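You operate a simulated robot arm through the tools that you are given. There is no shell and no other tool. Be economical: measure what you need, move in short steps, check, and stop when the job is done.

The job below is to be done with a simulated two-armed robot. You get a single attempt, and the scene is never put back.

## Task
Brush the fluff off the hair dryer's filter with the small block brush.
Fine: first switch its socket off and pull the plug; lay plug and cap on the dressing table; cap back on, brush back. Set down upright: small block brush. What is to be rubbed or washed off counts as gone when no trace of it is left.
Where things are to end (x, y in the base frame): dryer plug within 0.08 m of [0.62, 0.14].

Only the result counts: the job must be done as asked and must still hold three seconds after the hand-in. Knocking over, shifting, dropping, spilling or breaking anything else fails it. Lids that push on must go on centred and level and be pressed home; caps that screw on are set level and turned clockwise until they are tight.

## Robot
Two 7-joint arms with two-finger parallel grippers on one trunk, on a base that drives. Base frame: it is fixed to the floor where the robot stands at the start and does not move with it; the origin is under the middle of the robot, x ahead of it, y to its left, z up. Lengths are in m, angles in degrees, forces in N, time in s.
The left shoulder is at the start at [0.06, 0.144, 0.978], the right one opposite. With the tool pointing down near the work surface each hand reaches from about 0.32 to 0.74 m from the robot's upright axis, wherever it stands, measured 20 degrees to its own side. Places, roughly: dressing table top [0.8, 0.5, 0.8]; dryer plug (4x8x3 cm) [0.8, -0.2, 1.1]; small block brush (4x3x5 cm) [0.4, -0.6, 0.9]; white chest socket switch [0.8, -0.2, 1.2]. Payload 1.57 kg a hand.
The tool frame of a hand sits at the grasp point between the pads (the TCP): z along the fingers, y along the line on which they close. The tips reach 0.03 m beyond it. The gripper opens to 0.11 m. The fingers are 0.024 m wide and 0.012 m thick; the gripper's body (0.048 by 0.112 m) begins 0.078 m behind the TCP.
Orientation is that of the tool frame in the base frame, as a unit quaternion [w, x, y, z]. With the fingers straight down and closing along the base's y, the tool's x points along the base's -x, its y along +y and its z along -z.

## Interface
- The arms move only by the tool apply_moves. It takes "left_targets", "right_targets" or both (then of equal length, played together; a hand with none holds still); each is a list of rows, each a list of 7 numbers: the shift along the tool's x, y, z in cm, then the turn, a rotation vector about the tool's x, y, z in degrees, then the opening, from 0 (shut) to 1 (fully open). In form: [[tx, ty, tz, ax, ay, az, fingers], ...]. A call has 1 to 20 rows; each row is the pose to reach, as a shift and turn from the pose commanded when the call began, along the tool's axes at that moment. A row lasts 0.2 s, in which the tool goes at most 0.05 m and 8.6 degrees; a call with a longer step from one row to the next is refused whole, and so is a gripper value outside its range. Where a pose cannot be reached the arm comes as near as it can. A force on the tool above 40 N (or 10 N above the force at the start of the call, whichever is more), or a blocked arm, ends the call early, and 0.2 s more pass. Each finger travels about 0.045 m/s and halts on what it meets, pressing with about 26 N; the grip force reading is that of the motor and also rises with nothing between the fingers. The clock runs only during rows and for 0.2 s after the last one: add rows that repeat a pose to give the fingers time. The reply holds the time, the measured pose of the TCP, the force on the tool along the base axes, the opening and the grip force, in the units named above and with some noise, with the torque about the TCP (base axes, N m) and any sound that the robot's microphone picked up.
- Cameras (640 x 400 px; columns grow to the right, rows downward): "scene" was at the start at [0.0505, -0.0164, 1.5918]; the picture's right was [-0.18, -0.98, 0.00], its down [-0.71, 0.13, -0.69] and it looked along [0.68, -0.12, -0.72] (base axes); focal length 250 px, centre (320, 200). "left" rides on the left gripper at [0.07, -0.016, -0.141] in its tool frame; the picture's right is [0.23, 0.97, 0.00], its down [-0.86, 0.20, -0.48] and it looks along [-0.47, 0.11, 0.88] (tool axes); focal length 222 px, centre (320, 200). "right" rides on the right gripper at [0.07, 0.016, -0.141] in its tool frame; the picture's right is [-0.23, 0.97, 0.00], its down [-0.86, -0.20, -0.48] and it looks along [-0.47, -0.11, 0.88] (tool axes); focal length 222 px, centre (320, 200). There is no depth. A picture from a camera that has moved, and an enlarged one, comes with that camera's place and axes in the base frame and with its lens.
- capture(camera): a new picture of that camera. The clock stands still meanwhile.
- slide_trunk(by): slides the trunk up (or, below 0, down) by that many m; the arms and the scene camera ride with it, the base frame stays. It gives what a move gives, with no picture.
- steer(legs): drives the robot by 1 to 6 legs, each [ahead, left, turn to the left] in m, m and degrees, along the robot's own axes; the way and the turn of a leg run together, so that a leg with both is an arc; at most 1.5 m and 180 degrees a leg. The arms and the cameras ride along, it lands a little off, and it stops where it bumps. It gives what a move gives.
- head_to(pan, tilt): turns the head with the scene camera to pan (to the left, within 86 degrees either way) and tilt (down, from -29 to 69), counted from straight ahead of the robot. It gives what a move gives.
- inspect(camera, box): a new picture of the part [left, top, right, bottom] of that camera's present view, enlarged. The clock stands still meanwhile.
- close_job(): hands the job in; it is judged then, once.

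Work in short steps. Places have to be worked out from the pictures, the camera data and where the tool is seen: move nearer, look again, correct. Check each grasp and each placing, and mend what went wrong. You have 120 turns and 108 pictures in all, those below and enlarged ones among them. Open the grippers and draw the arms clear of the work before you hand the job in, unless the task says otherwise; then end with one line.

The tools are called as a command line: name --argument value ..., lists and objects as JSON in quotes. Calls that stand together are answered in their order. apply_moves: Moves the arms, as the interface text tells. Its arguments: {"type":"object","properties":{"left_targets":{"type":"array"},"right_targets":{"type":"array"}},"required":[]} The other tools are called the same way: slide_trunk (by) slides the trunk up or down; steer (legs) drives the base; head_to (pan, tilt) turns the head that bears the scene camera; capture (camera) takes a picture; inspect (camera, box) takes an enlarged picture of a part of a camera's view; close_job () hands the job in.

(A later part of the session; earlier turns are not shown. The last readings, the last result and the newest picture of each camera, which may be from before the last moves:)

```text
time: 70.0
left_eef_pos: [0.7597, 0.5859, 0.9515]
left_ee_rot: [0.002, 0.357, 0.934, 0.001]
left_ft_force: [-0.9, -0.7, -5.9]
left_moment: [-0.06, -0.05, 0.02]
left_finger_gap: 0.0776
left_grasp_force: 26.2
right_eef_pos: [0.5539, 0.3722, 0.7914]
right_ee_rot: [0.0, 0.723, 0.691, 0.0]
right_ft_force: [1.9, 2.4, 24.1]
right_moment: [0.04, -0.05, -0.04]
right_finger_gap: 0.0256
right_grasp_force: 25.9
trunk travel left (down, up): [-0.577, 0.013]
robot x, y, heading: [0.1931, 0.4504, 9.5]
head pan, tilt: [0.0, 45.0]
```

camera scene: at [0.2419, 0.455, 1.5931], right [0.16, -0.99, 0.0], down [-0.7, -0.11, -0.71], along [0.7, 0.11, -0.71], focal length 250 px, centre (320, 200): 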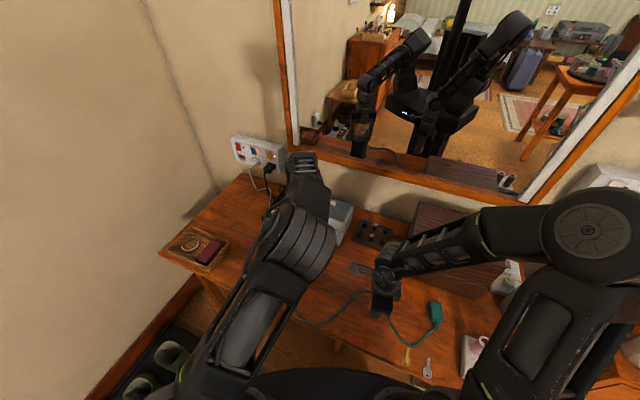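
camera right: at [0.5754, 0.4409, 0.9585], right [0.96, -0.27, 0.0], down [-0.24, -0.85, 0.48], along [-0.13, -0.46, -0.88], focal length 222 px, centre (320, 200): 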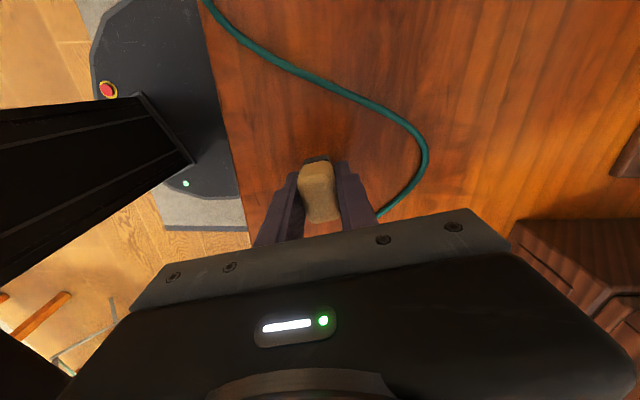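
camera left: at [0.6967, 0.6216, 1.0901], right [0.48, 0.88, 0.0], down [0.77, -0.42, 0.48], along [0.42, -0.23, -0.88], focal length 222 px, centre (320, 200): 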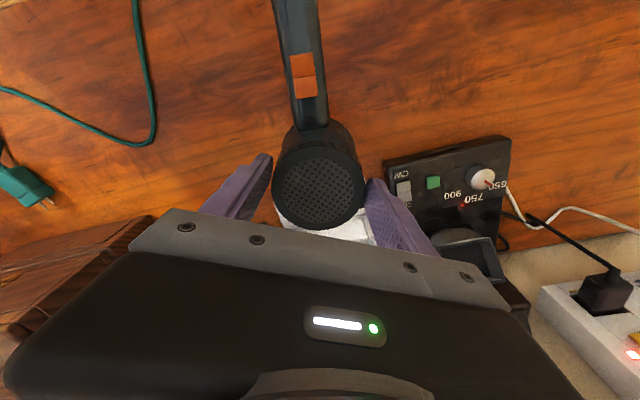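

The brush stands on the table; fingertips are also nearly at table level, so later I'll regrip it higher. I open and raise the right hand clear.

apply_moves --right_targets '[[0, 0, -0.2, 0, 0, 0, 0.3], [0, 0, -0.2, 0, 0, 0, 0.5], [0, 0, -0.2, 0, 0, 0, 0.6], [0, 0, -2, 0, 0, 0, 0.6], [0, 0, -5, 0, 0, 0, 0.6], [0, 0, -9, 0, 0, 0, 0.6], [0, 0, -13, 0, 0, 0, 0.6], [0, 0, -16, 0, 0, 0, 0.6]]'

capture --camera "right"

```text
time: 71.8
left_eef_pos: [0.7602, 0.5873, 0.9504]
left_ee_rot: [0.002, 0.356, 0.934, 0.001]
left_ft_force: [-0.2, -0.3, -5.5]
left_moment: [0.02, -0.08, -0.01]
left_finger_gap: 0.0774
left_grasp_force: 25.9
right_eef_pos: [0.5556, 0.3723, 0.9541]
right_ee_rot: [-0.001, 0.723, 0.691, -0.001]
right_ft_force: [0.1, 0.0, 0.6]
right_moment: [-0.02, -0.03, 0.01]
right_finger_gap: 0.0658
right_grasp_force: 0.1
trunk travel left (down, up): [-0.577, 0.013]
robot x, y, heading: [0.1872, 0.4481, 9.3]
head pan, tilt: [0.0, 45.0]
```

```text
46 pictures are left
camera right: at [0.5766, 0.4407, 1.0953], right [0.96, -0.27, 0.0], down [-0.24, -0.85, 0.48], along [-0.13, -0.46, -0.88], focal length 222 px, centre (320, 200)
```

right: 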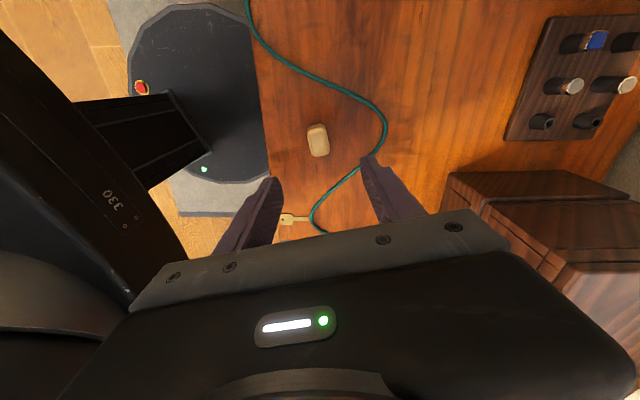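

Brush stands upright. With the left arm on the cap its elbow blocks the handle, so I swap roles: left hand holds the handle (end near (0.59, 0.634, 0.875)), right hand turns the cap. I release the cap and move the left hand above the handle.

apply_moves --left_targets '[[0, 0, 0.1, 0, 0, 0, 0.7], [0, 0, 0.1, 0, 0, 0, 0.85], [0, 0, 0.1, 0, 0, 0, 1], [0, 0, 0.1, 0, 0, 0, 1], [0, 0, -3, 0, 0, 0, 1], [0, 0, -6, 0, 0, 0, 1], [0, 0, -9, 0, 0, 0, 1], [3.3, -1.7, -9, 0, 0, -6, 1], [6.6, -3.4, -9, 0, 0, -12, 0.8], [10, -5.1, -9, 0, 0, -18, 0.7], [13.3, -6.85, -9, 0, 0, -24, 0.6], [13.3, -6.85, -7, 0, 0, -24, 0.6]]'

capture --camera "left"

capture --camera "scene"

```text
time: 74.4
left_eef_pos: [0.6173, 0.6256, 1.0199]
left_ee_rot: [0.003, 0.153, 0.988, 0.001]
left_ft_force: [-1.2, -0.5, 0.5]
left_moment: [0.02, 0.03, 0.01]
left_finger_gap: 0.0662
left_grasp_force: 0.0
right_eef_pos: [0.5585, 0.3719, 0.9533]
right_ee_rot: [-0.001, 0.723, 0.691, -0.001]
right_ft_force: [-0.4, 0.0, 0.4]
right_moment: [0.0, -0.02, -0.02]
right_finger_gap: 0.0661
right_grasp_force: 0.0
trunk travel left (down, up): [-0.577, 0.013]
robot x, y, heading: [0.1916, 0.4516, 8.8]
head pan, tilt: [0.0, 45.0]
```

```text
45 pictures are left
camera left: at [0.5439, 0.6313, 1.1598], right [0.08, 1.0, 0.0], down [0.87, -0.07, 0.48], along [0.48, -0.04, -0.88], focal length 222 px, centre (320, 200)
```

left: 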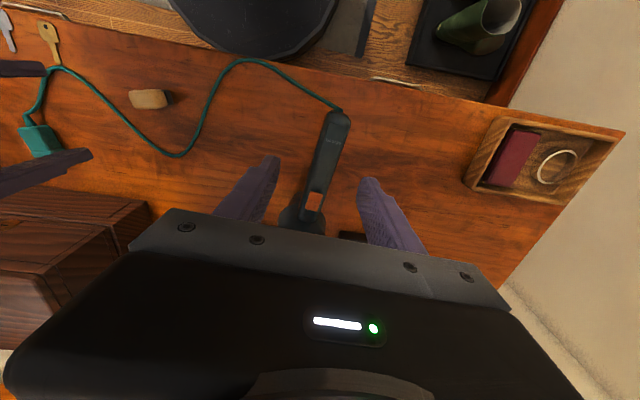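

```text
44 pictures are left
camera scene: at [0.2419, 0.4549, 1.5931], right [0.16, -0.99, 0.0], down [-0.7, -0.11, -0.71], along [0.7, 0.11, -0.71], focal length 250 px, centre (320, 200)
```

scene: 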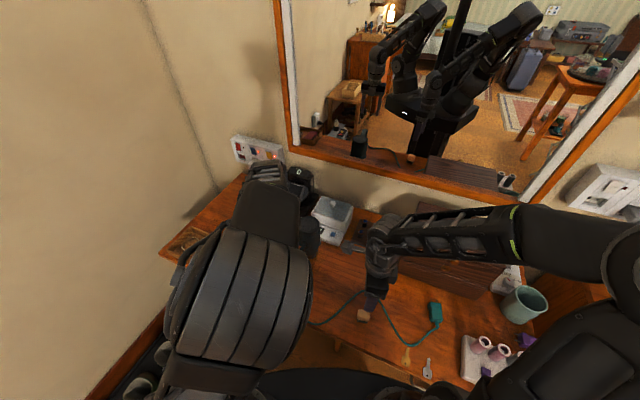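

The handle axis at x≈0.617 lies at y≈0.637, angle 158°. I correct, then descend around the handle.

apply_moves --left_targets '[[0.35, 1.1, 1, 0, 0, 4, 0.6], [0.35, 1.1, 4, 0, 0, 4, 0.6], [0.35, 1.1, 7, 0, 0, 4, 0.6], [0.35, 1.1, 10, 0, 0, 4, 0.6], [0.35, 1.1, 12, 0, 0, 4, 0.6], [0.35, 1.1, 14, 0, 0, 4, 0.6], [0.35, 1.1, 14, 0, 0, 4, 0.6]]'

capture --camera "left"

```text
time: 76.0
left_eef_pos: [0.6179, 0.6359, 0.8787]
left_ee_rot: [0.003, 0.189, 0.982, 0.001]
left_ft_force: [0.1, -0.3, -0.2]
left_moment: [0.05, 0.0, 0.02]
left_finger_gap: 0.0661
left_grasp_force: 0.1
right_eef_pos: [0.5567, 0.3715, 0.9528]
right_ee_rot: [-0.001, 0.723, 0.691, -0.001]
right_ft_force: [1.3, -0.3, -0.4]
right_moment: [0.01, 0.01, -0.01]
right_finger_gap: 0.0663
right_grasp_force: 0.1
trunk travel left (down, up): [-0.577, 0.013]
robot x, y, heading: [0.1908, 0.448, 9.2]
head pan, tilt: [0.0, 45.0]
```

```text
43 pictures are left
camera left: at [0.5439, 0.6466, 1.0194], right [0.15, 0.99, 0.0], down [0.87, -0.13, 0.48], along [0.48, -0.07, -0.88], focal length 222 px, centre (320, 200)
```

left: 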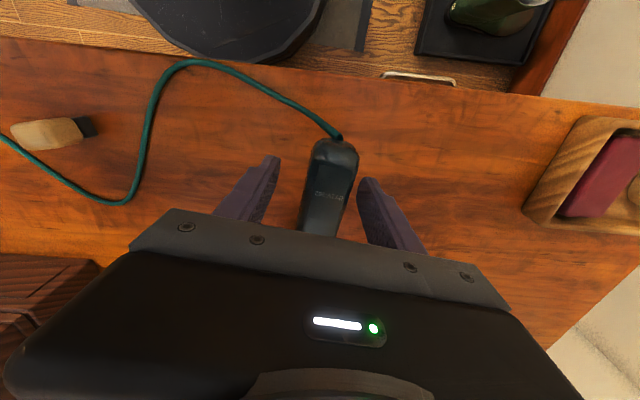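

The handle lies between the fingers, about 5 mm left of centre. I shift and close.

apply_moves --left_targets '[[0, 0.45, 0.3, 0, 0, 0, 0.6], [0, 0.45, 0.3, 0, 0, 0, 0.5], [0, 0.45, 0.3, 0, 0, 0, 0.4], [0, 0.45, 0.3, 0, 0, 0, 0.3], [0, 0.45, 0.3, 0, 0, 0, 0.2], [0, 0.45, 0.3, 0, 0, 0, 0.2]]'

capture --camera "left"

```text
time: 77.4
left_eef_pos: [0.6198, 0.6393, 0.8754]
left_ee_rot: [0.003, 0.189, 0.982, 0.001]
left_ft_force: [1.3, 1.3, -0.2]
left_moment: [0.05, -0.09, 0.3]
left_finger_gap: 0.0338
left_grasp_force: 25.8
right_eef_pos: [0.5569, 0.3715, 0.952]
right_ee_rot: [-0.001, 0.723, 0.691, -0.002]
right_ft_force: [0.0, -0.4, -0.8]
right_moment: [-0.01, 0.01, -0.05]
right_finger_gap: 0.0663
right_grasp_force: 0.0
trunk travel left (down, up): [-0.577, 0.013]
robot x, y, heading: [0.1874, 0.4474, 9.1]
head pan, tilt: [0.0, 45.0]
```

```text
42 pictures are left
camera left: at [0.5459, 0.6508, 1.0157], right [0.15, 0.99, 0.0], down [0.87, -0.13, 0.48], along [0.48, -0.07, -0.88], focal length 222 px, centre (320, 200)
```

left: 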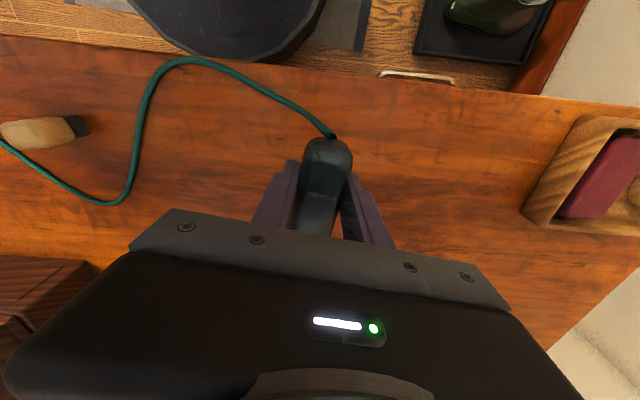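

The handle is held (3.4 cm). Now the right hand goes up, forward and over the cap, turned +42° for stroke room.

apply_moves --right_targets '[[0, 0, -4, 0, 0, 0, 0.8], [0, 0, -8, 0, 0, 0, 1], [0, 4, -10.8, 0, 0, 0, 1], [0, 8, -10.8, 0, 0, 0, 1], [0, 12, -10.8, 0, 0, 0, 1], [2, 16, -10.8, 0, 0, 0, 1], [5, 19.4, -10.8, 0, 0, 0, 1], [9, 19.4, -10.8, 0, 0, 7, 1], [13, 19.4, -10.8, 0, 0, 14, 1], [16, 19.4, -10.8, 0, 0, 21, 1], [19, 19.4, -10.8, 0, 0, 28, 1], [21, 19.4, -10.8, 0, 0, 35, 1], [22.5, 19.4, -10.8, 0, 0, 42, 1], [22.5, 19.4, -9, 0, 0, 42, 1]]'

capture --camera "right"

capture --camera "scene"

```text
time: 80.4
left_eef_pos: [0.6191, 0.6406, 0.8754]
left_ee_rot: [0.003, 0.19, 0.982, 0.001]
left_ft_force: [-0.2, -0.5, -0.5]
left_moment: [-0.04, 0.22, -0.02]
left_finger_gap: 0.0336
left_grasp_force: 25.6
right_eef_pos: [0.7608, 0.5878, 1.0413]
right_ee_rot: [-0.001, 0.923, 0.385, -0.001]
right_ft_force: [0.0, 0.2, -0.2]
right_moment: [0.01, -0.02, 0.02]
right_finger_gap: 0.11
right_grasp_force: 0.0
trunk travel left (down, up): [-0.577, 0.013]
robot x, y, heading: [0.1908, 0.4457, 9.1]
head pan, tilt: [0.0, 45.0]
```

```text
41 pictures are left
camera right: at [0.822, 0.6259, 1.1836], right [0.53, -0.85, 0.0], down [-0.74, -0.47, 0.48], along [-0.41, -0.25, -0.88], focal length 222 px, centre (320, 200)
```

right: 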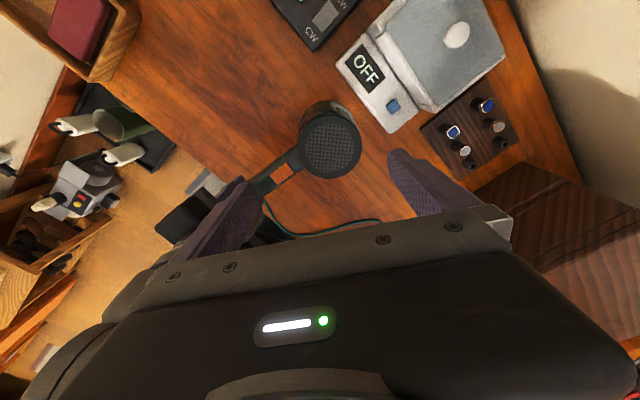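

```text
40 pictures are left
camera scene: at [0.2409, 0.4549, 1.5932], right [0.16, -0.99, 0.0], down [-0.7, -0.11, -0.71], along [0.7, 0.11, -0.71], focal length 250 px, centre (320, 200)
```

scene: 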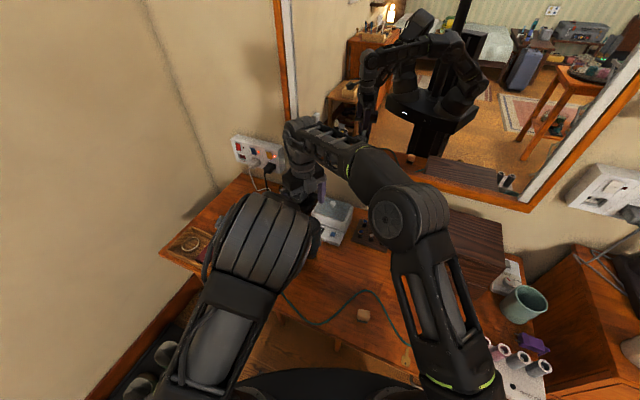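

The right hand is over the cap, which sits about 1 cm off along the closing direction. I correct and descend around it.

apply_moves --right_targets '[[0.2, 1, 1, 0, 0, 0, 1], [0.2, 1, 4, 0, 0, 0, 1], [0.2, 1, 7, 0, 0, 0, 1], [0.2, 1, 8.5, 0, 0, 0, 1], [0.2, 1, 9.4, 0, 0, 0, 1], [0.2, 1, 9.4, 0, 0, 0, 1]]'

capture --camera "right"

```text
time: 81.8
left_eef_pos: [0.6184, 0.6402, 0.8755]
left_ee_rot: [0.003, 0.189, 0.982, 0.001]
left_ft_force: [-1.7, 1.8, 0.3]
left_moment: [0.03, 0.27, 0.03]
left_finger_gap: 0.0339
left_grasp_force: 26.3
right_eef_pos: [0.7676, 0.5826, 0.9457]
right_ee_rot: [0.0, 0.922, 0.386, -0.001]
right_ft_force: [-0.4, 0.3, 0.0]
right_moment: [-0.04, -0.01, -0.01]
right_finger_gap: 0.1098
right_grasp_force: 0.2
trunk travel left (down, up): [-0.577, 0.013]
robot x, y, heading: [0.1893, 0.4507, 9.3]
head pan, tilt: [0.0, 45.0]
```

```text
39 pictures are left
camera right: at [0.8288, 0.6205, 1.0875], right [0.53, -0.85, 0.0], down [-0.74, -0.47, 0.48], along [-0.41, -0.26, -0.88], focal length 222 px, centre (320, 200)
```

right: 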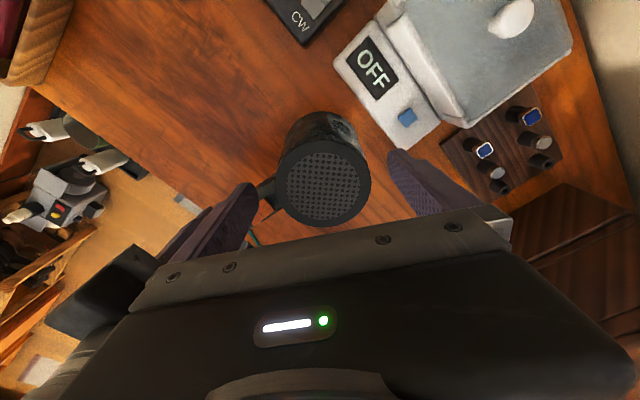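

Centred within ~4 mm. Closing on the cap.

apply_moves --right_targets '[[0.1, 0.3, 0, 0, 0, 0, 0.9], [0.1, 0.3, 0, 0, 0, 0, 0.8], [0.1, 0.3, 0, 0, 0, 0, 0.7], [0.1, 0.3, 0, 0, 0, 0, 0.6], [0.1, 0.3, 0, 0, 0, 0, 0.5]]'

apply_moves --right_targets '[[0, 0, 0, 0, 0, -4, 0.5], [0, 0, 0, 0, 0, -9, 0.5], [0, 0, 0, 0, 0, -14, 0.5], [0, 0, 0, 0, 0, -19, 0.5], [0, 0, 0, 0, 0, -24, 0.5]]'

capture --camera "right"

```text
time: 83.0
left_eef_pos: [0.6176, 0.639, 0.8755]
left_ee_rot: [0.002, 0.19, 0.982, 0.001]
left_ft_force: [4.4, -1.8, 0.6]
left_moment: [0.24, 0.67, -0.12]
left_finger_gap: 0.0339
left_grasp_force: 26.0
right_eef_pos: [0.7692, 0.5813, 0.9456]
right_ee_rot: [-0.002, 0.922, 0.386, -0.001]
right_ft_force: [-6.0, 3.6, -0.2]
right_moment: [0.17, 0.14, -0.05]
right_finger_gap: 0.078
right_grasp_force: 26.2
trunk travel left (down, up): [-0.577, 0.013]
robot x, y, heading: [0.1908, 0.4507, 9.3]
head pan, tilt: [0.0, 45.0]
```

```text
time: 84.2
left_eef_pos: [0.6187, 0.6384, 0.8759]
left_ee_rot: [0.003, 0.189, 0.982, 0.001]
left_ft_force: [14.0, -10.9, -0.4]
left_moment: [0.15, 0.45, -0.2]
left_finger_gap: 0.0337
left_grasp_force: 26.4
right_eef_pos: [0.7706, 0.5816, 0.9465]
right_ee_rot: [-0.002, 0.822, 0.57, -0.001]
right_ft_force: [-13.0, 9.9, 0.4]
right_moment: [0.35, 0.42, -0.52]
right_finger_gap: 0.078
right_grasp_force: 25.6
trunk travel left (down, up): [-0.577, 0.013]
robot x, y, heading: [0.1882, 0.4489, 9.2]
head pan, tilt: [0.0, 45.0]
```

```text
38 pictures are left
camera right: at [0.811, 0.641, 1.088], right [0.83, -0.55, -0.01], down [-0.48, -0.73, 0.48], along [-0.27, -0.4, -0.88], focal length 222 px, centre (320, 200)
```

right: 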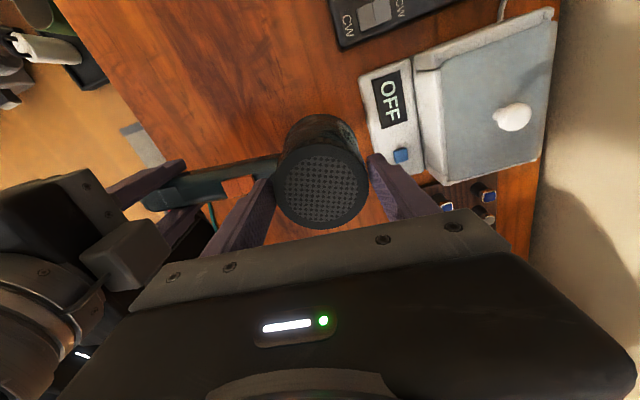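

The handle stays put while the cap turns with about 0.5 N·m. I continue unscrewing.

apply_moves --right_targets '[[0, 0, 0, 0, 0, -6, 0.5], [0, 0, 0, 0, 0, -12, 0.5], [0, 0, 0, 0, 0, -18, 0.5], [0, 0, 0, 0, 0, -24, 0.5], [0, 0, 0, 0, 0, -30, 0.5], [0, 0, 0, 0, 0, -36, 0.5], [0, 0, 0, 0, 0, -42, 0.5], [0, 0, 0, 0, 0, -48, 0.5], [0, 0, 0, 0, 0, -54, 0.5], [0, 0, 0, 0, 0, -60, 0.5]]'

capture --camera "right"

```text
time: 86.4
left_eef_pos: [0.6187, 0.639, 0.8754]
left_ee_rot: [0.003, 0.188, 0.982, 0.001]
left_ft_force: [16.2, -5.1, 5.5]
left_moment: [-0.59, -0.32, 0.66]
left_finger_gap: 0.0339
left_grasp_force: 26.5
right_eef_pos: [0.7709, 0.5801, 0.9462]
right_ee_rot: [-0.002, 0.428, 0.904, -0.001]
right_ft_force: [-17.4, 1.5, 1.7]
right_moment: [-0.2, 0.55, -0.67]
right_finger_gap: 0.0772
right_grasp_force: 26.2
trunk travel left (down, up): [-0.577, 0.013]
robot x, y, heading: [0.1891, 0.4493, 9.4]
head pan, tilt: [0.0, 45.0]
```

```text
37 pictures are left
camera right: at [0.7401, 0.6444, 1.0883], right [0.9, 0.44, 0.0], down [0.39, -0.79, 0.48], along [0.21, -0.43, -0.88], focal length 222 px, centre (320, 200)
```

right: 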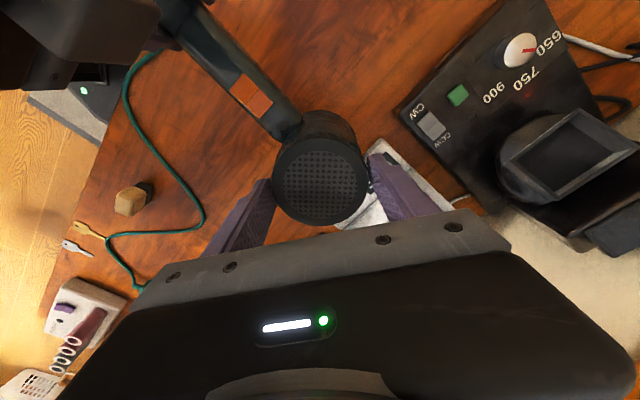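

I zoom on the grille to judge whether the cap turned with the fingers.

inspect --camera "right" --box '[256, 95, 384, 235]'

apply_moves --right_targets '[[0, 0, -0.2, 0, 0, 0, 0.5], [0, 0, -0.4, 0, 0, 0, 0.5], [0, 0, -0.6, 0, 0, 0, 0.5]]'

```text
2.86 times, centred on (320, 165) of right
camera zoom: at [0.7401, 0.6444, 1.0883], right [0.9, 0.44, 0.0], down [0.39, -0.79, 0.48], along [0.21, -0.43, -0.88], focal length 635 px, centre (320, 300)
```

zoom: 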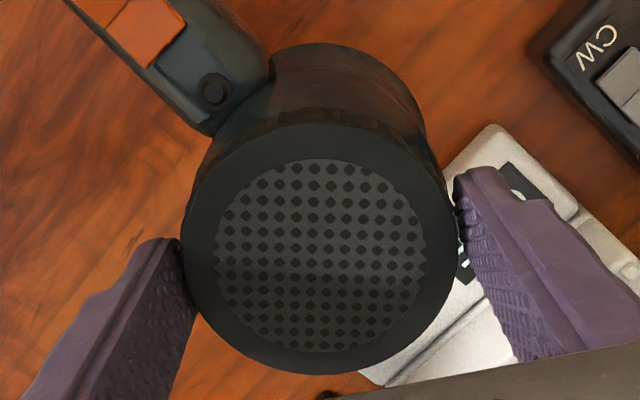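

```text
time: 87.2
left_eef_pos: [0.6187, 0.6402, 0.8756]
left_ee_rot: [0.001, 0.189, 0.982, 0.002]
left_ft_force: [12.2, 0.7, 9.6]
left_moment: [-0.76, -0.37, 0.73]
left_finger_gap: 0.0344
left_grasp_force: 25.7
right_eef_pos: [0.773, 0.5799, 0.9513]
right_ee_rot: [-0.001, 0.427, 0.904, -0.002]
right_ft_force: [-11.9, -1.2, -15.1]
right_moment: [0.13, -0.26, 0.09]
right_finger_gap: 0.0768
right_grasp_force: 26.2
trunk travel left (down, up): [-0.577, 0.013]
robot x, y, heading: [0.1897, 0.4454, 9.2]
head pan, tilt: [0.0, 45.0]
```

Lifting meets resistance, so it's still threaded. I lower back, release, rotate back +80° and look.

apply_moves --right_targets '[[0, 0, 0.5, 0, 0, 0, 0.6], [0, 0, 0.5, 0, 0, 0, 0.8], [0, 0, 0.5, 0, 0, 0, 1], [0, 0, 0.5, 0, 0, 0, 1], [0, 0, 0.5, 0, 0, 8, 1], [0, 0, 0.5, 0, 0, 16, 1], [0, 0, 0.5, 0, 0, 24, 1], [0, 0, 0.5, 0, 0, 32, 1], [0, 0, 0.5, 0, 0, 40, 1], [0, 0, 0.5, 0, 0, 48, 1], [0, 0, 0.5, 0, 0, 56, 1], [0, 0, 0.5, 0, 0, 64, 1], [0, 0, 0.5, 0, 0, 72, 1], [0, 0, 0.5, 0, 0, 80, 1]]'

inspect --camera "right" --box '[240, 95, 400, 235]'

```text
time: 90.2
left_eef_pos: [0.6199, 0.6389, 0.8749]
left_ee_rot: [0.002, 0.189, 0.982, -0.001]
left_ft_force: [-0.8, 0.1, -6.2]
left_moment: [0.32, 0.74, 0.05]
left_finger_gap: 0.034
left_grasp_force: 25.6
right_eef_pos: [0.7719, 0.5796, 0.9472]
right_ee_rot: [-0.001, 0.909, 0.417, -0.002]
right_ft_force: [0.0, 0.5, 0.2]
right_moment: [0.0, 0.0, 0.01]
right_finger_gap: 0.1097
right_grasp_force: 0.1
trunk travel left (down, up): [-0.577, 0.013]
robot x, y, heading: [0.1882, 0.4496, 9.4]
head pan, tilt: [0.0, 45.0]
```

```text
2.86 times, centred on (320, 165) of right
camera zoom: at [0.8296, 0.6223, 1.0896], right [0.59, -0.81, 0.0], down [-0.71, -0.52, 0.48], along [-0.39, -0.28, -0.88], focal length 635 px, centre (320, 300)
```

zoom: 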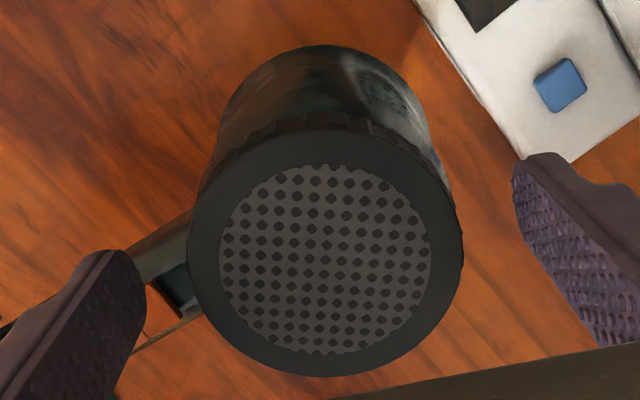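

Regrip and turn another stroke of −84°.

apply_moves --right_targets '[[0, 0, 0, 0, 0, 0, 0.85], [0, 0, 0, 0, 0, 0, 0.7], [0, 0, 0, 0, 0, 0, 0.55], [0, 0, 0, 0, 0, 0, 0.5], [0, 0, 0, 0, 0, -7, 0.5], [0, 0, 0, 0, 0, -14, 0.5], [0, 0, 0, 0, 0, -21, 0.5], [0, 0, 0, 0, 0, -28, 0.5], [0, 0, 0, 0, 0, -35, 0.5], [0, 0, -0.1, 0, 0, -42, 0.5], [0, 0, -0.1, 0, 0, -49, 0.5], [0, 0, -0.1, 0, 0, -56, 0.5], [0, 0, -0.1, 0, 0, -63, 0.5], [0, 0, -0.1, 0, 0, -70, 0.5], [0, 0, -0.1, 0, 0, -77, 0.5], [0, 0, -0.1, 0, 0, -84, 0.5]]'

apply_moves --right_targets '[[0, 0, -0.2, 0, 0, 0, 0.5], [0, 0, -0.5, 0, 0, 0, 0.5], [0, 0, -0.8, 0, 0, 0, 0.5]]'

capture --camera "right"

```text
time: 93.6
left_eef_pos: [0.618, 0.6398, 0.8756]
left_ee_rot: [0.002, 0.189, 0.982, 0.002]
left_ft_force: [-1.2, 4.4, -2.4]
left_moment: [-0.06, 0.16, 0.5]
left_finger_gap: 0.034
left_grasp_force: 25.9
right_eef_pos: [0.7719, 0.5817, 0.9482]
right_ee_rot: [-0.002, 0.395, 0.919, -0.001]
right_ft_force: [0.6, -3.0, -0.1]
right_moment: [-0.08, -0.01, -0.03]
right_finger_gap: 0.0762
right_grasp_force: 26.1
trunk travel left (down, up): [-0.577, 0.013]
robot x, y, heading: [0.1887, 0.449, 9.2]
head pan, tilt: [0.0, 45.0]
```

```text
time: 94.4
left_eef_pos: [0.6183, 0.6379, 0.8752]
left_ee_rot: [0.002, 0.189, 0.982, 0.002]
left_ft_force: [-1.9, 3.3, 0.8]
left_moment: [-0.4, -0.47, 0.48]
left_finger_gap: 0.0339
left_grasp_force: 26.6
right_eef_pos: [0.7717, 0.581, 0.9574]
right_ee_rot: [-0.001, 0.396, 0.918, -0.001]
right_ft_force: [2.8, -4.6, -2.7]
right_moment: [-0.06, -0.07, 0.05]
right_finger_gap: 0.0762
right_grasp_force: 25.9
trunk travel left (down, up): [-0.577, 0.013]
robot x, y, heading: [0.1905, 0.4478, 9.3]
head pan, tilt: [0.0, 45.0]
```

```text
34 pictures are left
camera right: at [0.7366, 0.6426, 1.0989], right [0.86, 0.5, 0.0], down [0.44, -0.76, 0.48], along [0.24, -0.41, -0.88], focal length 222 px, centre (320, 200)
```

right: 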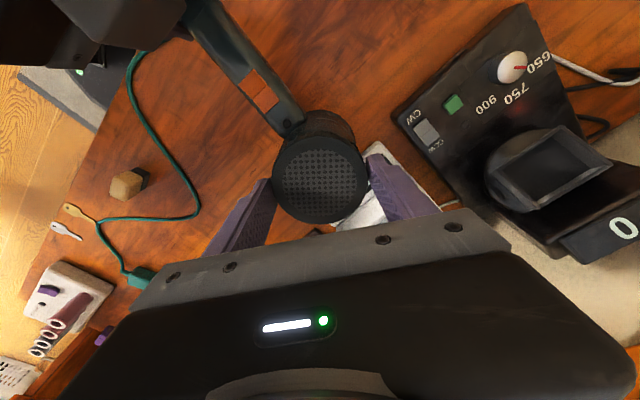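

Turning torque vanished and lifting is nearly free: the cap seems loose. I lift it 6 cm and look.

apply_moves --right_targets '[[0, 0, -1, 0, 0, 0, 0.5], [0, 0, -2.5, 0, 0, 0, 0.5], [0, 0, -4, 0, 0, 0, 0.5], [0, 0, -6, 0, 0, 0, 0.5], [0, 0, -8, 0, 0, 0, 0.5]]'

capture --camera "right"

```text
time: 95.6
left_eef_pos: [0.6175, 0.6391, 0.8758]
left_ee_rot: [0.004, 0.189, 0.982, 0.001]
left_ft_force: [-1.9, 0.5, 1.7]
left_moment: [-0.22, -0.24, -0.1]
left_finger_gap: 0.0338
left_grasp_force: 25.8
right_eef_pos: [0.7717, 0.5807, 1.0369]
right_ee_rot: [-0.001, 0.395, 0.919, -0.001]
right_ft_force: [0.0, -0.3, -0.6]
right_moment: [-0.01, 0.01, -0.03]
right_finger_gap: 0.0761
right_grasp_force: 25.7
trunk travel left (down, up): [-0.577, 0.013]
robot x, y, heading: [0.1899, 0.4497, 9.2]
head pan, tilt: [0.0, 45.0]
```

```text
33 pictures are left
camera right: at [0.7364, 0.6418, 1.1794], right [0.86, 0.5, 0.0], down [0.44, -0.76, 0.48], along [0.24, -0.41, -0.88], focal length 222 px, centre (320, 200)
```

right: 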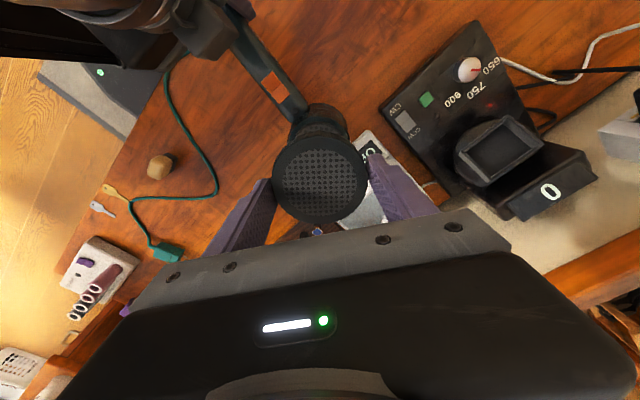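

The cap is off. I carry it to clear table at about (0.705, 0.44), rotating the wrist back so the fingers stay clear of the cord.

apply_moves --right_targets '[[-0.7, -1.8, 0, 0, 0, 8, 0.5], [-1.4, -3.6, 0, 0, 0, 16, 0.5], [-2.1, -5.4, 0, 0, 0, 24, 0.5], [-2.8, -7.2, 0, 0, 0, 32, 0.5], [-3.5, -9, 0, 0, 0, 40, 0.5], [-4.2, -10.8, 0, 0, 0, 48, 0.5], [-4.9, -12.6, 0, 0, 0, 56, 0.5], [-5.6, -14.5, 2, 0, 0, 64, 0.5], [-5.6, -14.5, 5, 0, 0, 72, 0.5], [-5.6, -14.5, 8, 0, 0, 80, 0.5], [-5.6, -14.5, 12, 0, 0, 84, 0.5], [-5.6, -14.5, 16, 0, 0, 84, 0.5], [-5.6, -14.5, 19, 0, 0, 84, 0.5]]'

capture --camera "right"

```text
time: 98.4
left_eef_pos: [0.6183, 0.6389, 0.8757]
left_ee_rot: [0.003, 0.189, 0.982, 0.002]
left_ft_force: [-0.5, -0.4, -2.0]
left_moment: [0.0, 0.25, -0.06]
left_finger_gap: 0.0337
left_grasp_force: 25.8
right_eef_pos: [0.7036, 0.4407, 0.8478]
right_ee_rot: [-0.001, 0.909, 0.417, -0.001]
right_ft_force: [-0.5, -0.2, 0.6]
right_moment: [-0.02, 0.01, -0.02]
right_finger_gap: 0.0761
right_grasp_force: 26.5
trunk travel left (down, up): [-0.577, 0.013]
robot x, y, heading: [0.1872, 0.4468, 9.5]
head pan, tilt: [0.0, 45.0]
```

```text
32 pictures are left
camera right: at [0.761, 0.481, 0.9902], right [0.59, -0.81, 0.0], down [-0.71, -0.52, 0.48], along [-0.39, -0.28, -0.88], focal length 222 px, centre (320, 200)
```

right: 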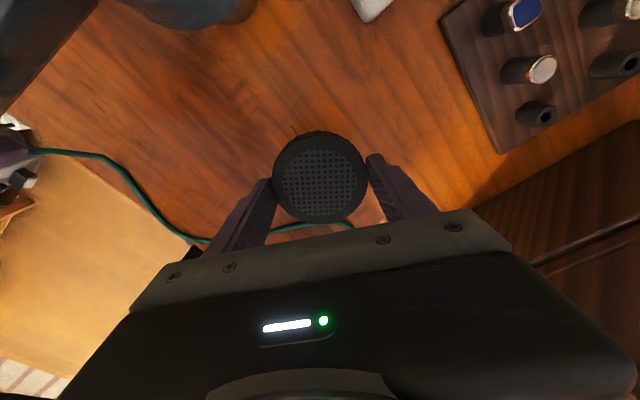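

The spot is clear. I lower gently to contact.

apply_moves --right_targets '[[0, 0, 1.5, 0, 0, 0, 0.5], [0, 0, 3, 0, 0, 0, 0.5], [0, 0, 3.6, 0, 0, 0, 0.5], [0, 0, 4.0, 0, 0, 0, 0.5], [0, 0, 4.3, 0, 0, 0, 0.5]]'

```text
time: 99.6
left_eef_pos: [0.6191, 0.6391, 0.875]
left_ee_rot: [0.004, 0.189, 0.982, 0.001]
left_ft_force: [-0.5, 0.1, -1.0]
left_moment: [-0.07, 0.08, -0.03]
left_finger_gap: 0.0337
left_grasp_force: 25.5
right_eef_pos: [0.7047, 0.44, 0.8035]
right_ee_rot: [-0.001, 0.909, 0.417, -0.001]
right_ft_force: [-0.1, 0.5, 0.0]
right_moment: [0.02, -0.03, -0.02]
right_finger_gap: 0.0762
right_grasp_force: 26.2
trunk travel left (down, up): [-0.577, 0.013]
robot x, y, heading: [0.1909, 0.4442, 9.4]
head pan, tilt: [0.0, 45.0]
```

apply_moves --right_targets '[[0, 0, 0.3, 0, 0, 0, 0.5], [0, 0, 0.6, 0, 0, 0, 0.5], [0, 0, 0.9, 0, 0, 0, 0.5], [0, 0, 1.2, 0, 0, 0, 0.5], [0, 0, 1.4, 0, 0, 0, 0.5]]'

```text
time: 100.8
left_eef_pos: [0.618, 0.64, 0.8757]
left_ee_rot: [0.003, 0.189, 0.982, 0.001]
left_ft_force: [0.0, -0.9, -4.3]
left_moment: [0.11, 0.35, 0.03]
left_finger_gap: 0.0338
left_grasp_force: 26.5
right_eef_pos: [0.7037, 0.4415, 0.7903]
right_ee_rot: [-0.001, 0.909, 0.417, -0.001]
right_ft_force: [-1.4, -1.2, 6.3]
right_moment: [-0.11, -0.2, 0.0]
right_finger_gap: 0.0759
right_grasp_force: 26.3
trunk travel left (down, up): [-0.577, 0.013]
robot x, y, heading: [0.1888, 0.4485, 9.2]
head pan, tilt: [0.0, 45.0]
```

The cap touches the table at TCP z 0.790. I open and rise, then look at dryer and cap.

apply_moves --right_targets '[[0, 0, 0, 0, 0, 0, 0.8], [0, 0, 0, 0, 0, 0, 0.95], [0, 0, 0, 0, 0, 0, 1], [0, 0, -3, 0, 0, 0, 1], [0, 0, -7, 0, 0, 0, 1], [0, 0, -11, 0, 0, 0, 1], [0, 0, -15, 0, 0, 0, 1], [0, 0, -19, 0, 0, 0, 1], [0, 0, -23, 0, 0, 0, 1]]'

capture --camera "right"

capture --camera "scene"

```text
time: 102.8
left_eef_pos: [0.6178, 0.6392, 0.8765]
left_ee_rot: [0.003, 0.189, 0.982, 0.001]
left_ft_force: [-1.4, 0.5, 0.8]
left_moment: [-0.18, -0.1, -0.09]
left_finger_gap: 0.0338
left_grasp_force: 26.0
right_eef_pos: [0.7072, 0.4426, 1.0192]
right_ee_rot: [-0.001, 0.909, 0.417, -0.001]
right_ft_force: [0.0, 0.2, -1.3]
right_moment: [0.02, 0.01, -0.03]
right_finger_gap: 0.11
right_grasp_force: 0.0
trunk travel left (down, up): [-0.577, 0.013]
robot x, y, heading: [0.1907, 0.4508, 9.2]
head pan, tilt: [0.0, 45.0]
```

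```text
31 pictures are left
camera right: at [0.7651, 0.4844, 1.1619], right [0.59, -0.81, 0.0], down [-0.71, -0.52, 0.48], along [-0.39, -0.28, -0.88], focal length 222 px, centre (320, 200)
```

right: 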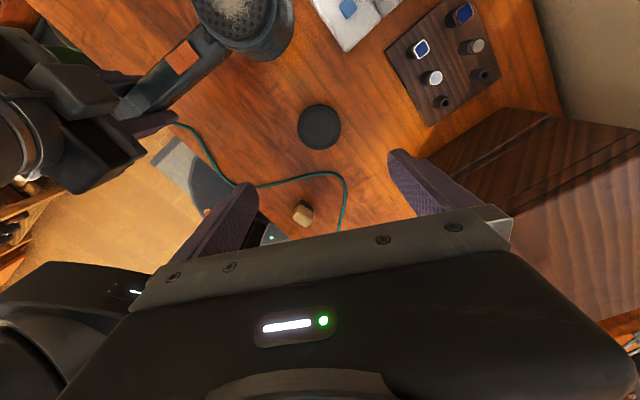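

```text
30 pictures are left
camera scene: at [0.2404, 0.4551, 1.5931], right [0.16, -0.99, 0.0], down [-0.7, -0.11, -0.71], along [0.7, 0.11, -0.71], focal length 250 px, centre (320, 200)
```

scene: 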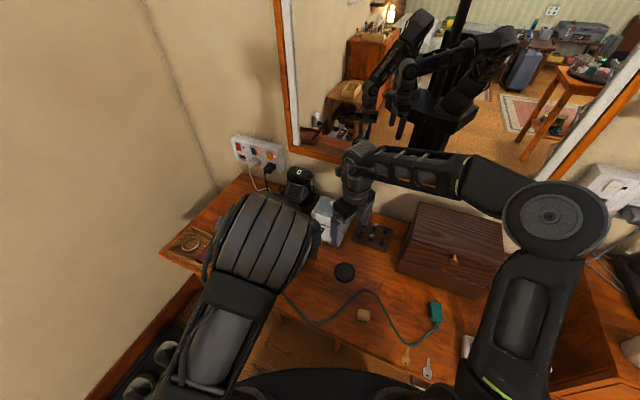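

The fluffy filter is exposed and the cap lies flat. I go back over the brush at (0.5555, 0.3725), restoring the earlier yaw.

apply_moves --right_targets '[[-3, -1.4, 0, 0, 0, -8, 0.9], [-6, -2.8, 0, 0, 0, -16, 0.8], [-9, -4.2, 0, 0, 0, -24, 0.7], [-12, -5.6, 2, 0, 0, -32, 0.6], [-15.2, -6.94, 5, 0, 0, -38.1, 0.6], [-15.2, -6.94, 9, 0, 0, -38.1, 0.6], [-15.2, -6.94, 12, 0, 0, -38.1, 0.6], [-15.2, -6.94, 14, 0, 0, -38.1, 0.6]]'

capture --camera "right"

```text
time: 104.6
left_eef_pos: [0.6192, 0.6392, 0.8762]
left_ee_rot: [0.003, 0.189, 0.982, 0.001]
left_ft_force: [0.8, 0.0, -3.7]
left_moment: [0.22, 0.46, 0.04]
left_finger_gap: 0.0339
left_grasp_force: 26.0
right_eef_pos: [0.5529, 0.3693, 0.8807]
right_ee_rot: [-0.001, 0.722, 0.692, -0.002]
right_ft_force: [0.1, -0.4, -0.3]
right_moment: [0.02, 0.01, 0.03]
right_finger_gap: 0.066
right_grasp_force: 0.1
trunk travel left (down, up): [-0.577, 0.013]
robot x, y, heading: [0.1903, 0.4459, 9.5]
head pan, tilt: [0.0, 45.0]
```

```text
29 pictures are left
camera right: at [0.5728, 0.4379, 1.0231], right [0.96, -0.27, 0.0], down [-0.24, -0.85, 0.48], along [-0.13, -0.46, -0.88], focal length 222 px, centre (320, 200)
```

right: 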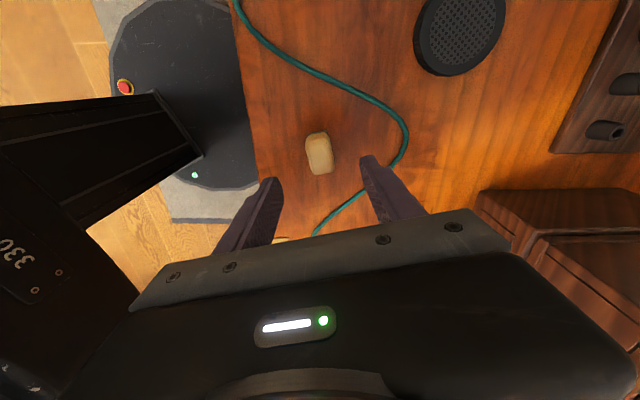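

The brush stands as left. I correct 3 mm, lower to TCP z≈0.812 (a higher grip) and close.

apply_moves --right_targets '[[0.3, 0.25, 2, 0, 0, 0, 0.6], [0.3, 0.25, 4, 0, 0, 0, 0.6], [0.3, 0.25, 6, 0, 0, 0, 0.6], [0.3, 0.25, 6.8, 0, 0, 0, 0.6], [0.3, 0.25, 6.8, 0, 0, 0, 0.4], [0.3, 0.25, 6.8, 0, 0, 0, 0.2], [0.3, 0.25, 6.8, 0, 0, 0, 0], [0.3, 0.25, 6.8, 0, 0, 0, 0], [0.3, 0.25, 5.8, 0, 0, 0, 0], [0.3, 0.25, 3.8, 0, 0, 0, 0]]'

inspect --camera "right" --box '[240, 120, 400, 240]'

```text
time: 106.8
left_eef_pos: [0.6184, 0.6399, 0.8756]
left_ee_rot: [0.003, 0.188, 0.982, 0.001]
left_ft_force: [-1.7, 0.4, -1.8]
left_moment: [0.01, 0.26, -0.09]
left_finger_gap: 0.0338
left_grasp_force: 26.3
right_eef_pos: [0.5548, 0.3737, 0.8443]
right_ee_rot: [-0.002, 0.722, 0.691, -0.002]
right_ft_force: [0.1, 0.5, 0.4]
right_moment: [0.01, -0.03, 0.04]
right_finger_gap: 0.0249
right_grasp_force: 25.7
trunk travel left (down, up): [-0.577, 0.013]
robot x, y, heading: [0.1903, 0.4501, 9.3]
head pan, tilt: [0.0, 45.0]
```

```text
3.33 times, centred on (320, 180) of right
camera zoom: at [0.5741, 0.4438, 0.9856], right [0.96, -0.27, 0.0], down [-0.23, -0.85, 0.48], along [-0.13, -0.46, -0.88], focal length 740 px, centre (320, 267)
```

zoom: 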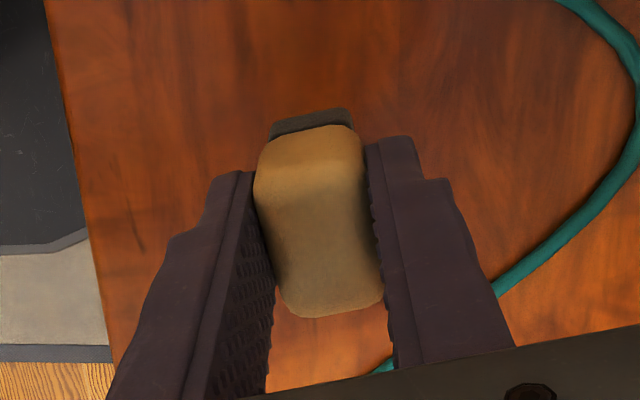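

The brush is held higher now, bristles protruding ~2 cm below the tips. I carry it over the dryer.

apply_moves --right_targets '[[0, 0, -4, 0, 0, 0, 0], [0, 0, -8, 0, 0, 0, 0], [0, 0, -12, 0, 0, 0, 0], [0, 2, -16, 0, 0, 0, 0], [0, 5, -19.5, 0, 0, 0, 0], [0, 9, -21.6, 0, 0, 0, 0], [1, 13, -21.6, 0, 0, 0, 0], [3, 17, -21.6, 0, 0, 0, 0], [6, 20, -21.6, 0, 0, 0, 0], [10, 20.2, -21.6, 0, 0, 0, 0], [14, 20.2, -21.6, 0, 0, 0, 0], [16, 20.2, -21.6, 0, 0, 0, 0]]'

capture --camera "right"

inspect --camera "scene" --box '[270, 170, 430, 290]'

```text
time: 109.4
left_eef_pos: [0.6191, 0.6396, 0.8752]
left_ee_rot: [0.003, 0.189, 0.982, 0.001]
left_ft_force: [0.6, -0.5, -1.8]
left_moment: [0.06, 0.19, 0.04]
left_finger_gap: 0.0339
left_grasp_force: 25.7
right_eef_pos: [0.76, 0.5253, 1.0556]
right_ee_rot: [-0.001, 0.723, 0.691, -0.002]
right_ft_force: [0.2, 0.0, 0.1]
right_moment: [0.02, -0.01, -0.03]
right_finger_gap: 0.0249
right_grasp_force: 25.8
trunk travel left (down, up): [-0.577, 0.013]
robot x, y, heading: [0.1904, 0.4476, 9.2]
head pan, tilt: [0.0, 45.0]
```

```text
27 pictures are left
camera right: at [0.7814, 0.5943, 1.197], right [0.96, -0.27, 0.0], down [-0.24, -0.85, 0.48], along [-0.13, -0.46, -0.88], focal length 222 px, centre (320, 200)
```

right: 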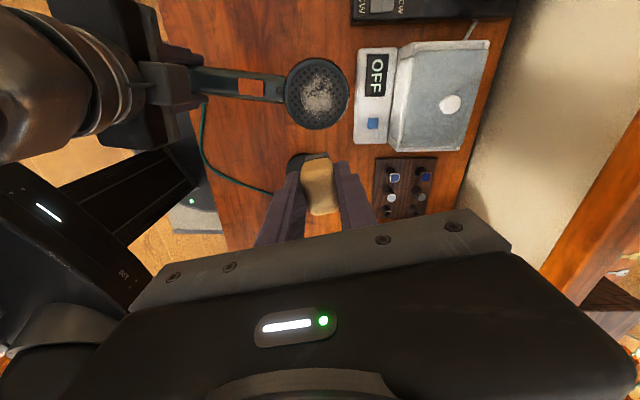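

```text
3.33 times, centred on (350, 230) of scene
camera zoom: at [0.2411, 0.4554, 1.5931], right [0.16, -0.99, 0.0], down [-0.7, -0.11, -0.71], along [0.7, 0.11, -0.71], focal length 834 px, centre (220, 100)
```

zoom: 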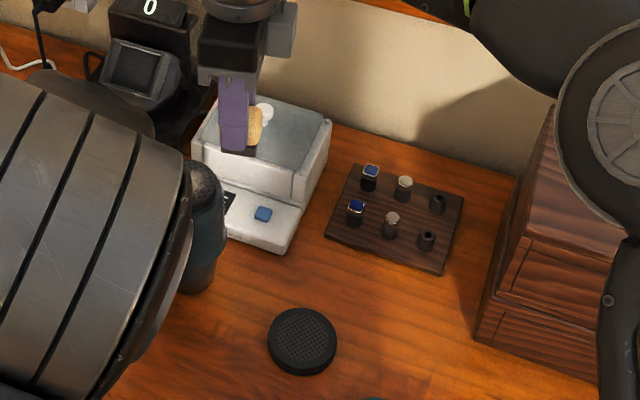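

inspect --camera "right" --box '[260, 40, 380, 150]'

```text
3.64 times, centred on (320, 95) of right
camera zoom: at [0.7814, 0.5943, 1.197], right [0.96, -0.27, 0.0], down [-0.24, -0.85, 0.48], along [-0.13, -0.46, -0.88], focal length 808 px, centre (320, 582)
```

zoom: 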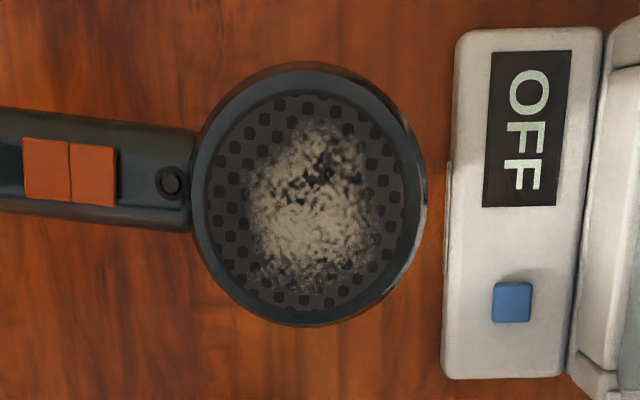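

The fluff patch (~4×5 cm) is centred on the filter at about (0.7725, 0.580). I move over it and lower to just above.

apply_moves --right_targets '[[2, 0.5, 0, 0, 0, 0, 0], [4, 1, 1, 0, 0, 0, 0], [5.5, 1, 3, 0, 0, 0, 0], [5.5, 1, 5.5, 0, 0, 0, 0], [5.5, 1, 7, 0, 0, 0, 0], [5.5, 1, 7.5, 0, 0, 0, 0], [5.5, 1, 7.8, 0, 0, 0, 0]]'

capture --camera "right"

```text
time: 111.0
left_eef_pos: [0.619, 0.6391, 0.8759]
left_ee_rot: [0.004, 0.188, 0.982, 0.001]
left_ft_force: [1.7, 0.6, -5.4]
left_moment: [0.02, 0.62, 0.28]
left_finger_gap: 0.0339
left_grasp_force: 26.1
right_eef_pos: [0.7774, 0.5781, 0.9812]
right_ee_rot: [-0.001, 0.723, 0.691, 0.0]
right_ft_force: [-1.1, -1.1, 8.6]
right_moment: [0.06, 0.07, 0.03]
right_finger_gap: 0.0251
right_grasp_force: 26.2
trunk travel left (down, up): [-0.577, 0.013]
robot x, y, heading: [0.1878, 0.4443, 9.5]
head pan, tilt: [0.0, 45.0]
```

```text
24 pictures are left
camera right: at [0.7966, 0.6469, 1.1233], right [0.96, -0.27, 0.0], down [-0.24, -0.85, 0.48], along [-0.13, -0.46, -0.88], focal length 222 px, centre (320, 200)
```

right: 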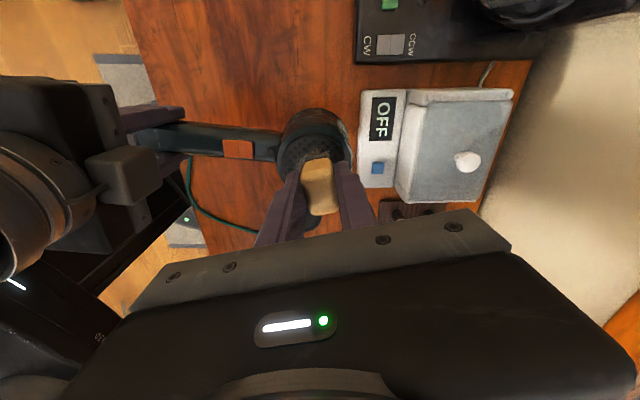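

Contact is light (8.6 N) with the brush centred on the filter. I make a zig-zag of strokes across the patch.

apply_moves --right_targets '[[1.5, -2, 0, 0, 0, 0, 0], [-1.5, -2, 0, 0, 0, 0, 0], [1.5, -1.4, 0, 0, 0, 0, 0], [-1.5, -1.4, 0, 0, 0, 0, 0], [1.5, -0.7, 0, 0, 0, 0, 0], [-1.5, -0.7, 0, 0, 0, 0, 0], [1.5, 0, 0, 0, 0, 0, 0], [-1.5, 0, 0, 0, 0, 0, 0], [1.5, 0.7, 0, 0, 0, 0, 0], [-1.5, 0.7, 0, 0, 0, 0, 0], [1.5, 1.3, 0, 0, 0, 0, 0], [-1.5, 1.3, 0, 0, 0, 0, 0], [-1.2, -2, 0, 0, 0, 0, 0], [-0.6, 1.4, 0, 0, 0, 0, 0], [0, -2, 0, 0, 0, 0, 0], [0.6, 1.4, 0, 0, 0, 0, 0], [1.2, -2, 0, 0, 0, 0, 0], [1.5, 1.2, 0, 0, 0, 0, 0], [0, -0.4, 0, 0, 0, 0, 0]]'

```text
time: 115.0
left_eef_pos: [0.6185, 0.6389, 0.8756]
left_ee_rot: [0.002, 0.189, 0.982, 0.001]
left_ft_force: [-2.3, -1.0, -1.4]
left_moment: [-0.33, 0.23, -0.22]
left_finger_gap: 0.0339
left_grasp_force: 26.7
right_eef_pos: [0.7716, 0.5789, 0.9782]
right_ee_rot: [-0.001, 0.723, 0.691, -0.002]
right_ft_force: [0.9, -1.8, 3.2]
right_moment: [0.0, 0.05, 0.0]
right_finger_gap: 0.025
right_grasp_force: 25.4
trunk travel left (down, up): [-0.577, 0.013]
robot x, y, heading: [0.1889, 0.4514, 9.0]
head pan, tilt: [0.0, 45.0]
```

I lift and move back −y to view the filter.

apply_moves --right_targets '[[0, 0, -3, 0, 0, 0, 0], [-2, 0, -6, 0, 0, 0, 0], [-5.5, 0, -7.5, 0, 0, 0, 0]]'

inspect --camera "right" --box '[260, 40, 380, 150]'

```text
time: 115.8
left_eef_pos: [0.6183, 0.6382, 0.8755]
left_ee_rot: [0.002, 0.189, 0.982, 0.0]
left_ft_force: [-0.6, -1.4, -0.4]
left_moment: [-0.19, -0.03, -0.19]
left_finger_gap: 0.0342
left_grasp_force: 26.4
right_eef_pos: [0.7711, 0.5247, 1.054]
right_ee_rot: [-0.001, 0.722, 0.692, -0.002]
right_ft_force: [0.0, -0.5, -0.6]
right_moment: [0.05, 0.01, -0.01]
right_finger_gap: 0.0248
right_grasp_force: 26.2
trunk travel left (down, up): [-0.577, 0.013]
robot x, y, heading: [0.1903, 0.4489, 9.2]
head pan, tilt: [0.0, 45.0]
```

```text
3.64 times, centred on (320, 95) of right
camera zoom: at [0.7906, 0.5928, 1.1958], right [0.96, -0.27, 0.0], down [-0.24, -0.85, 0.48], along [-0.13, -0.46, -0.88], focal length 808 px, centre (320, 582)
```

zoom: 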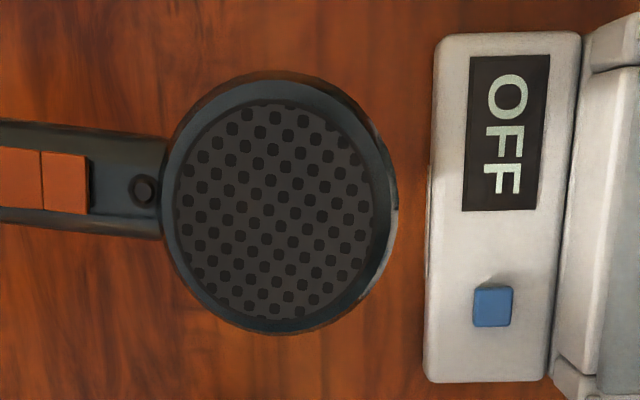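

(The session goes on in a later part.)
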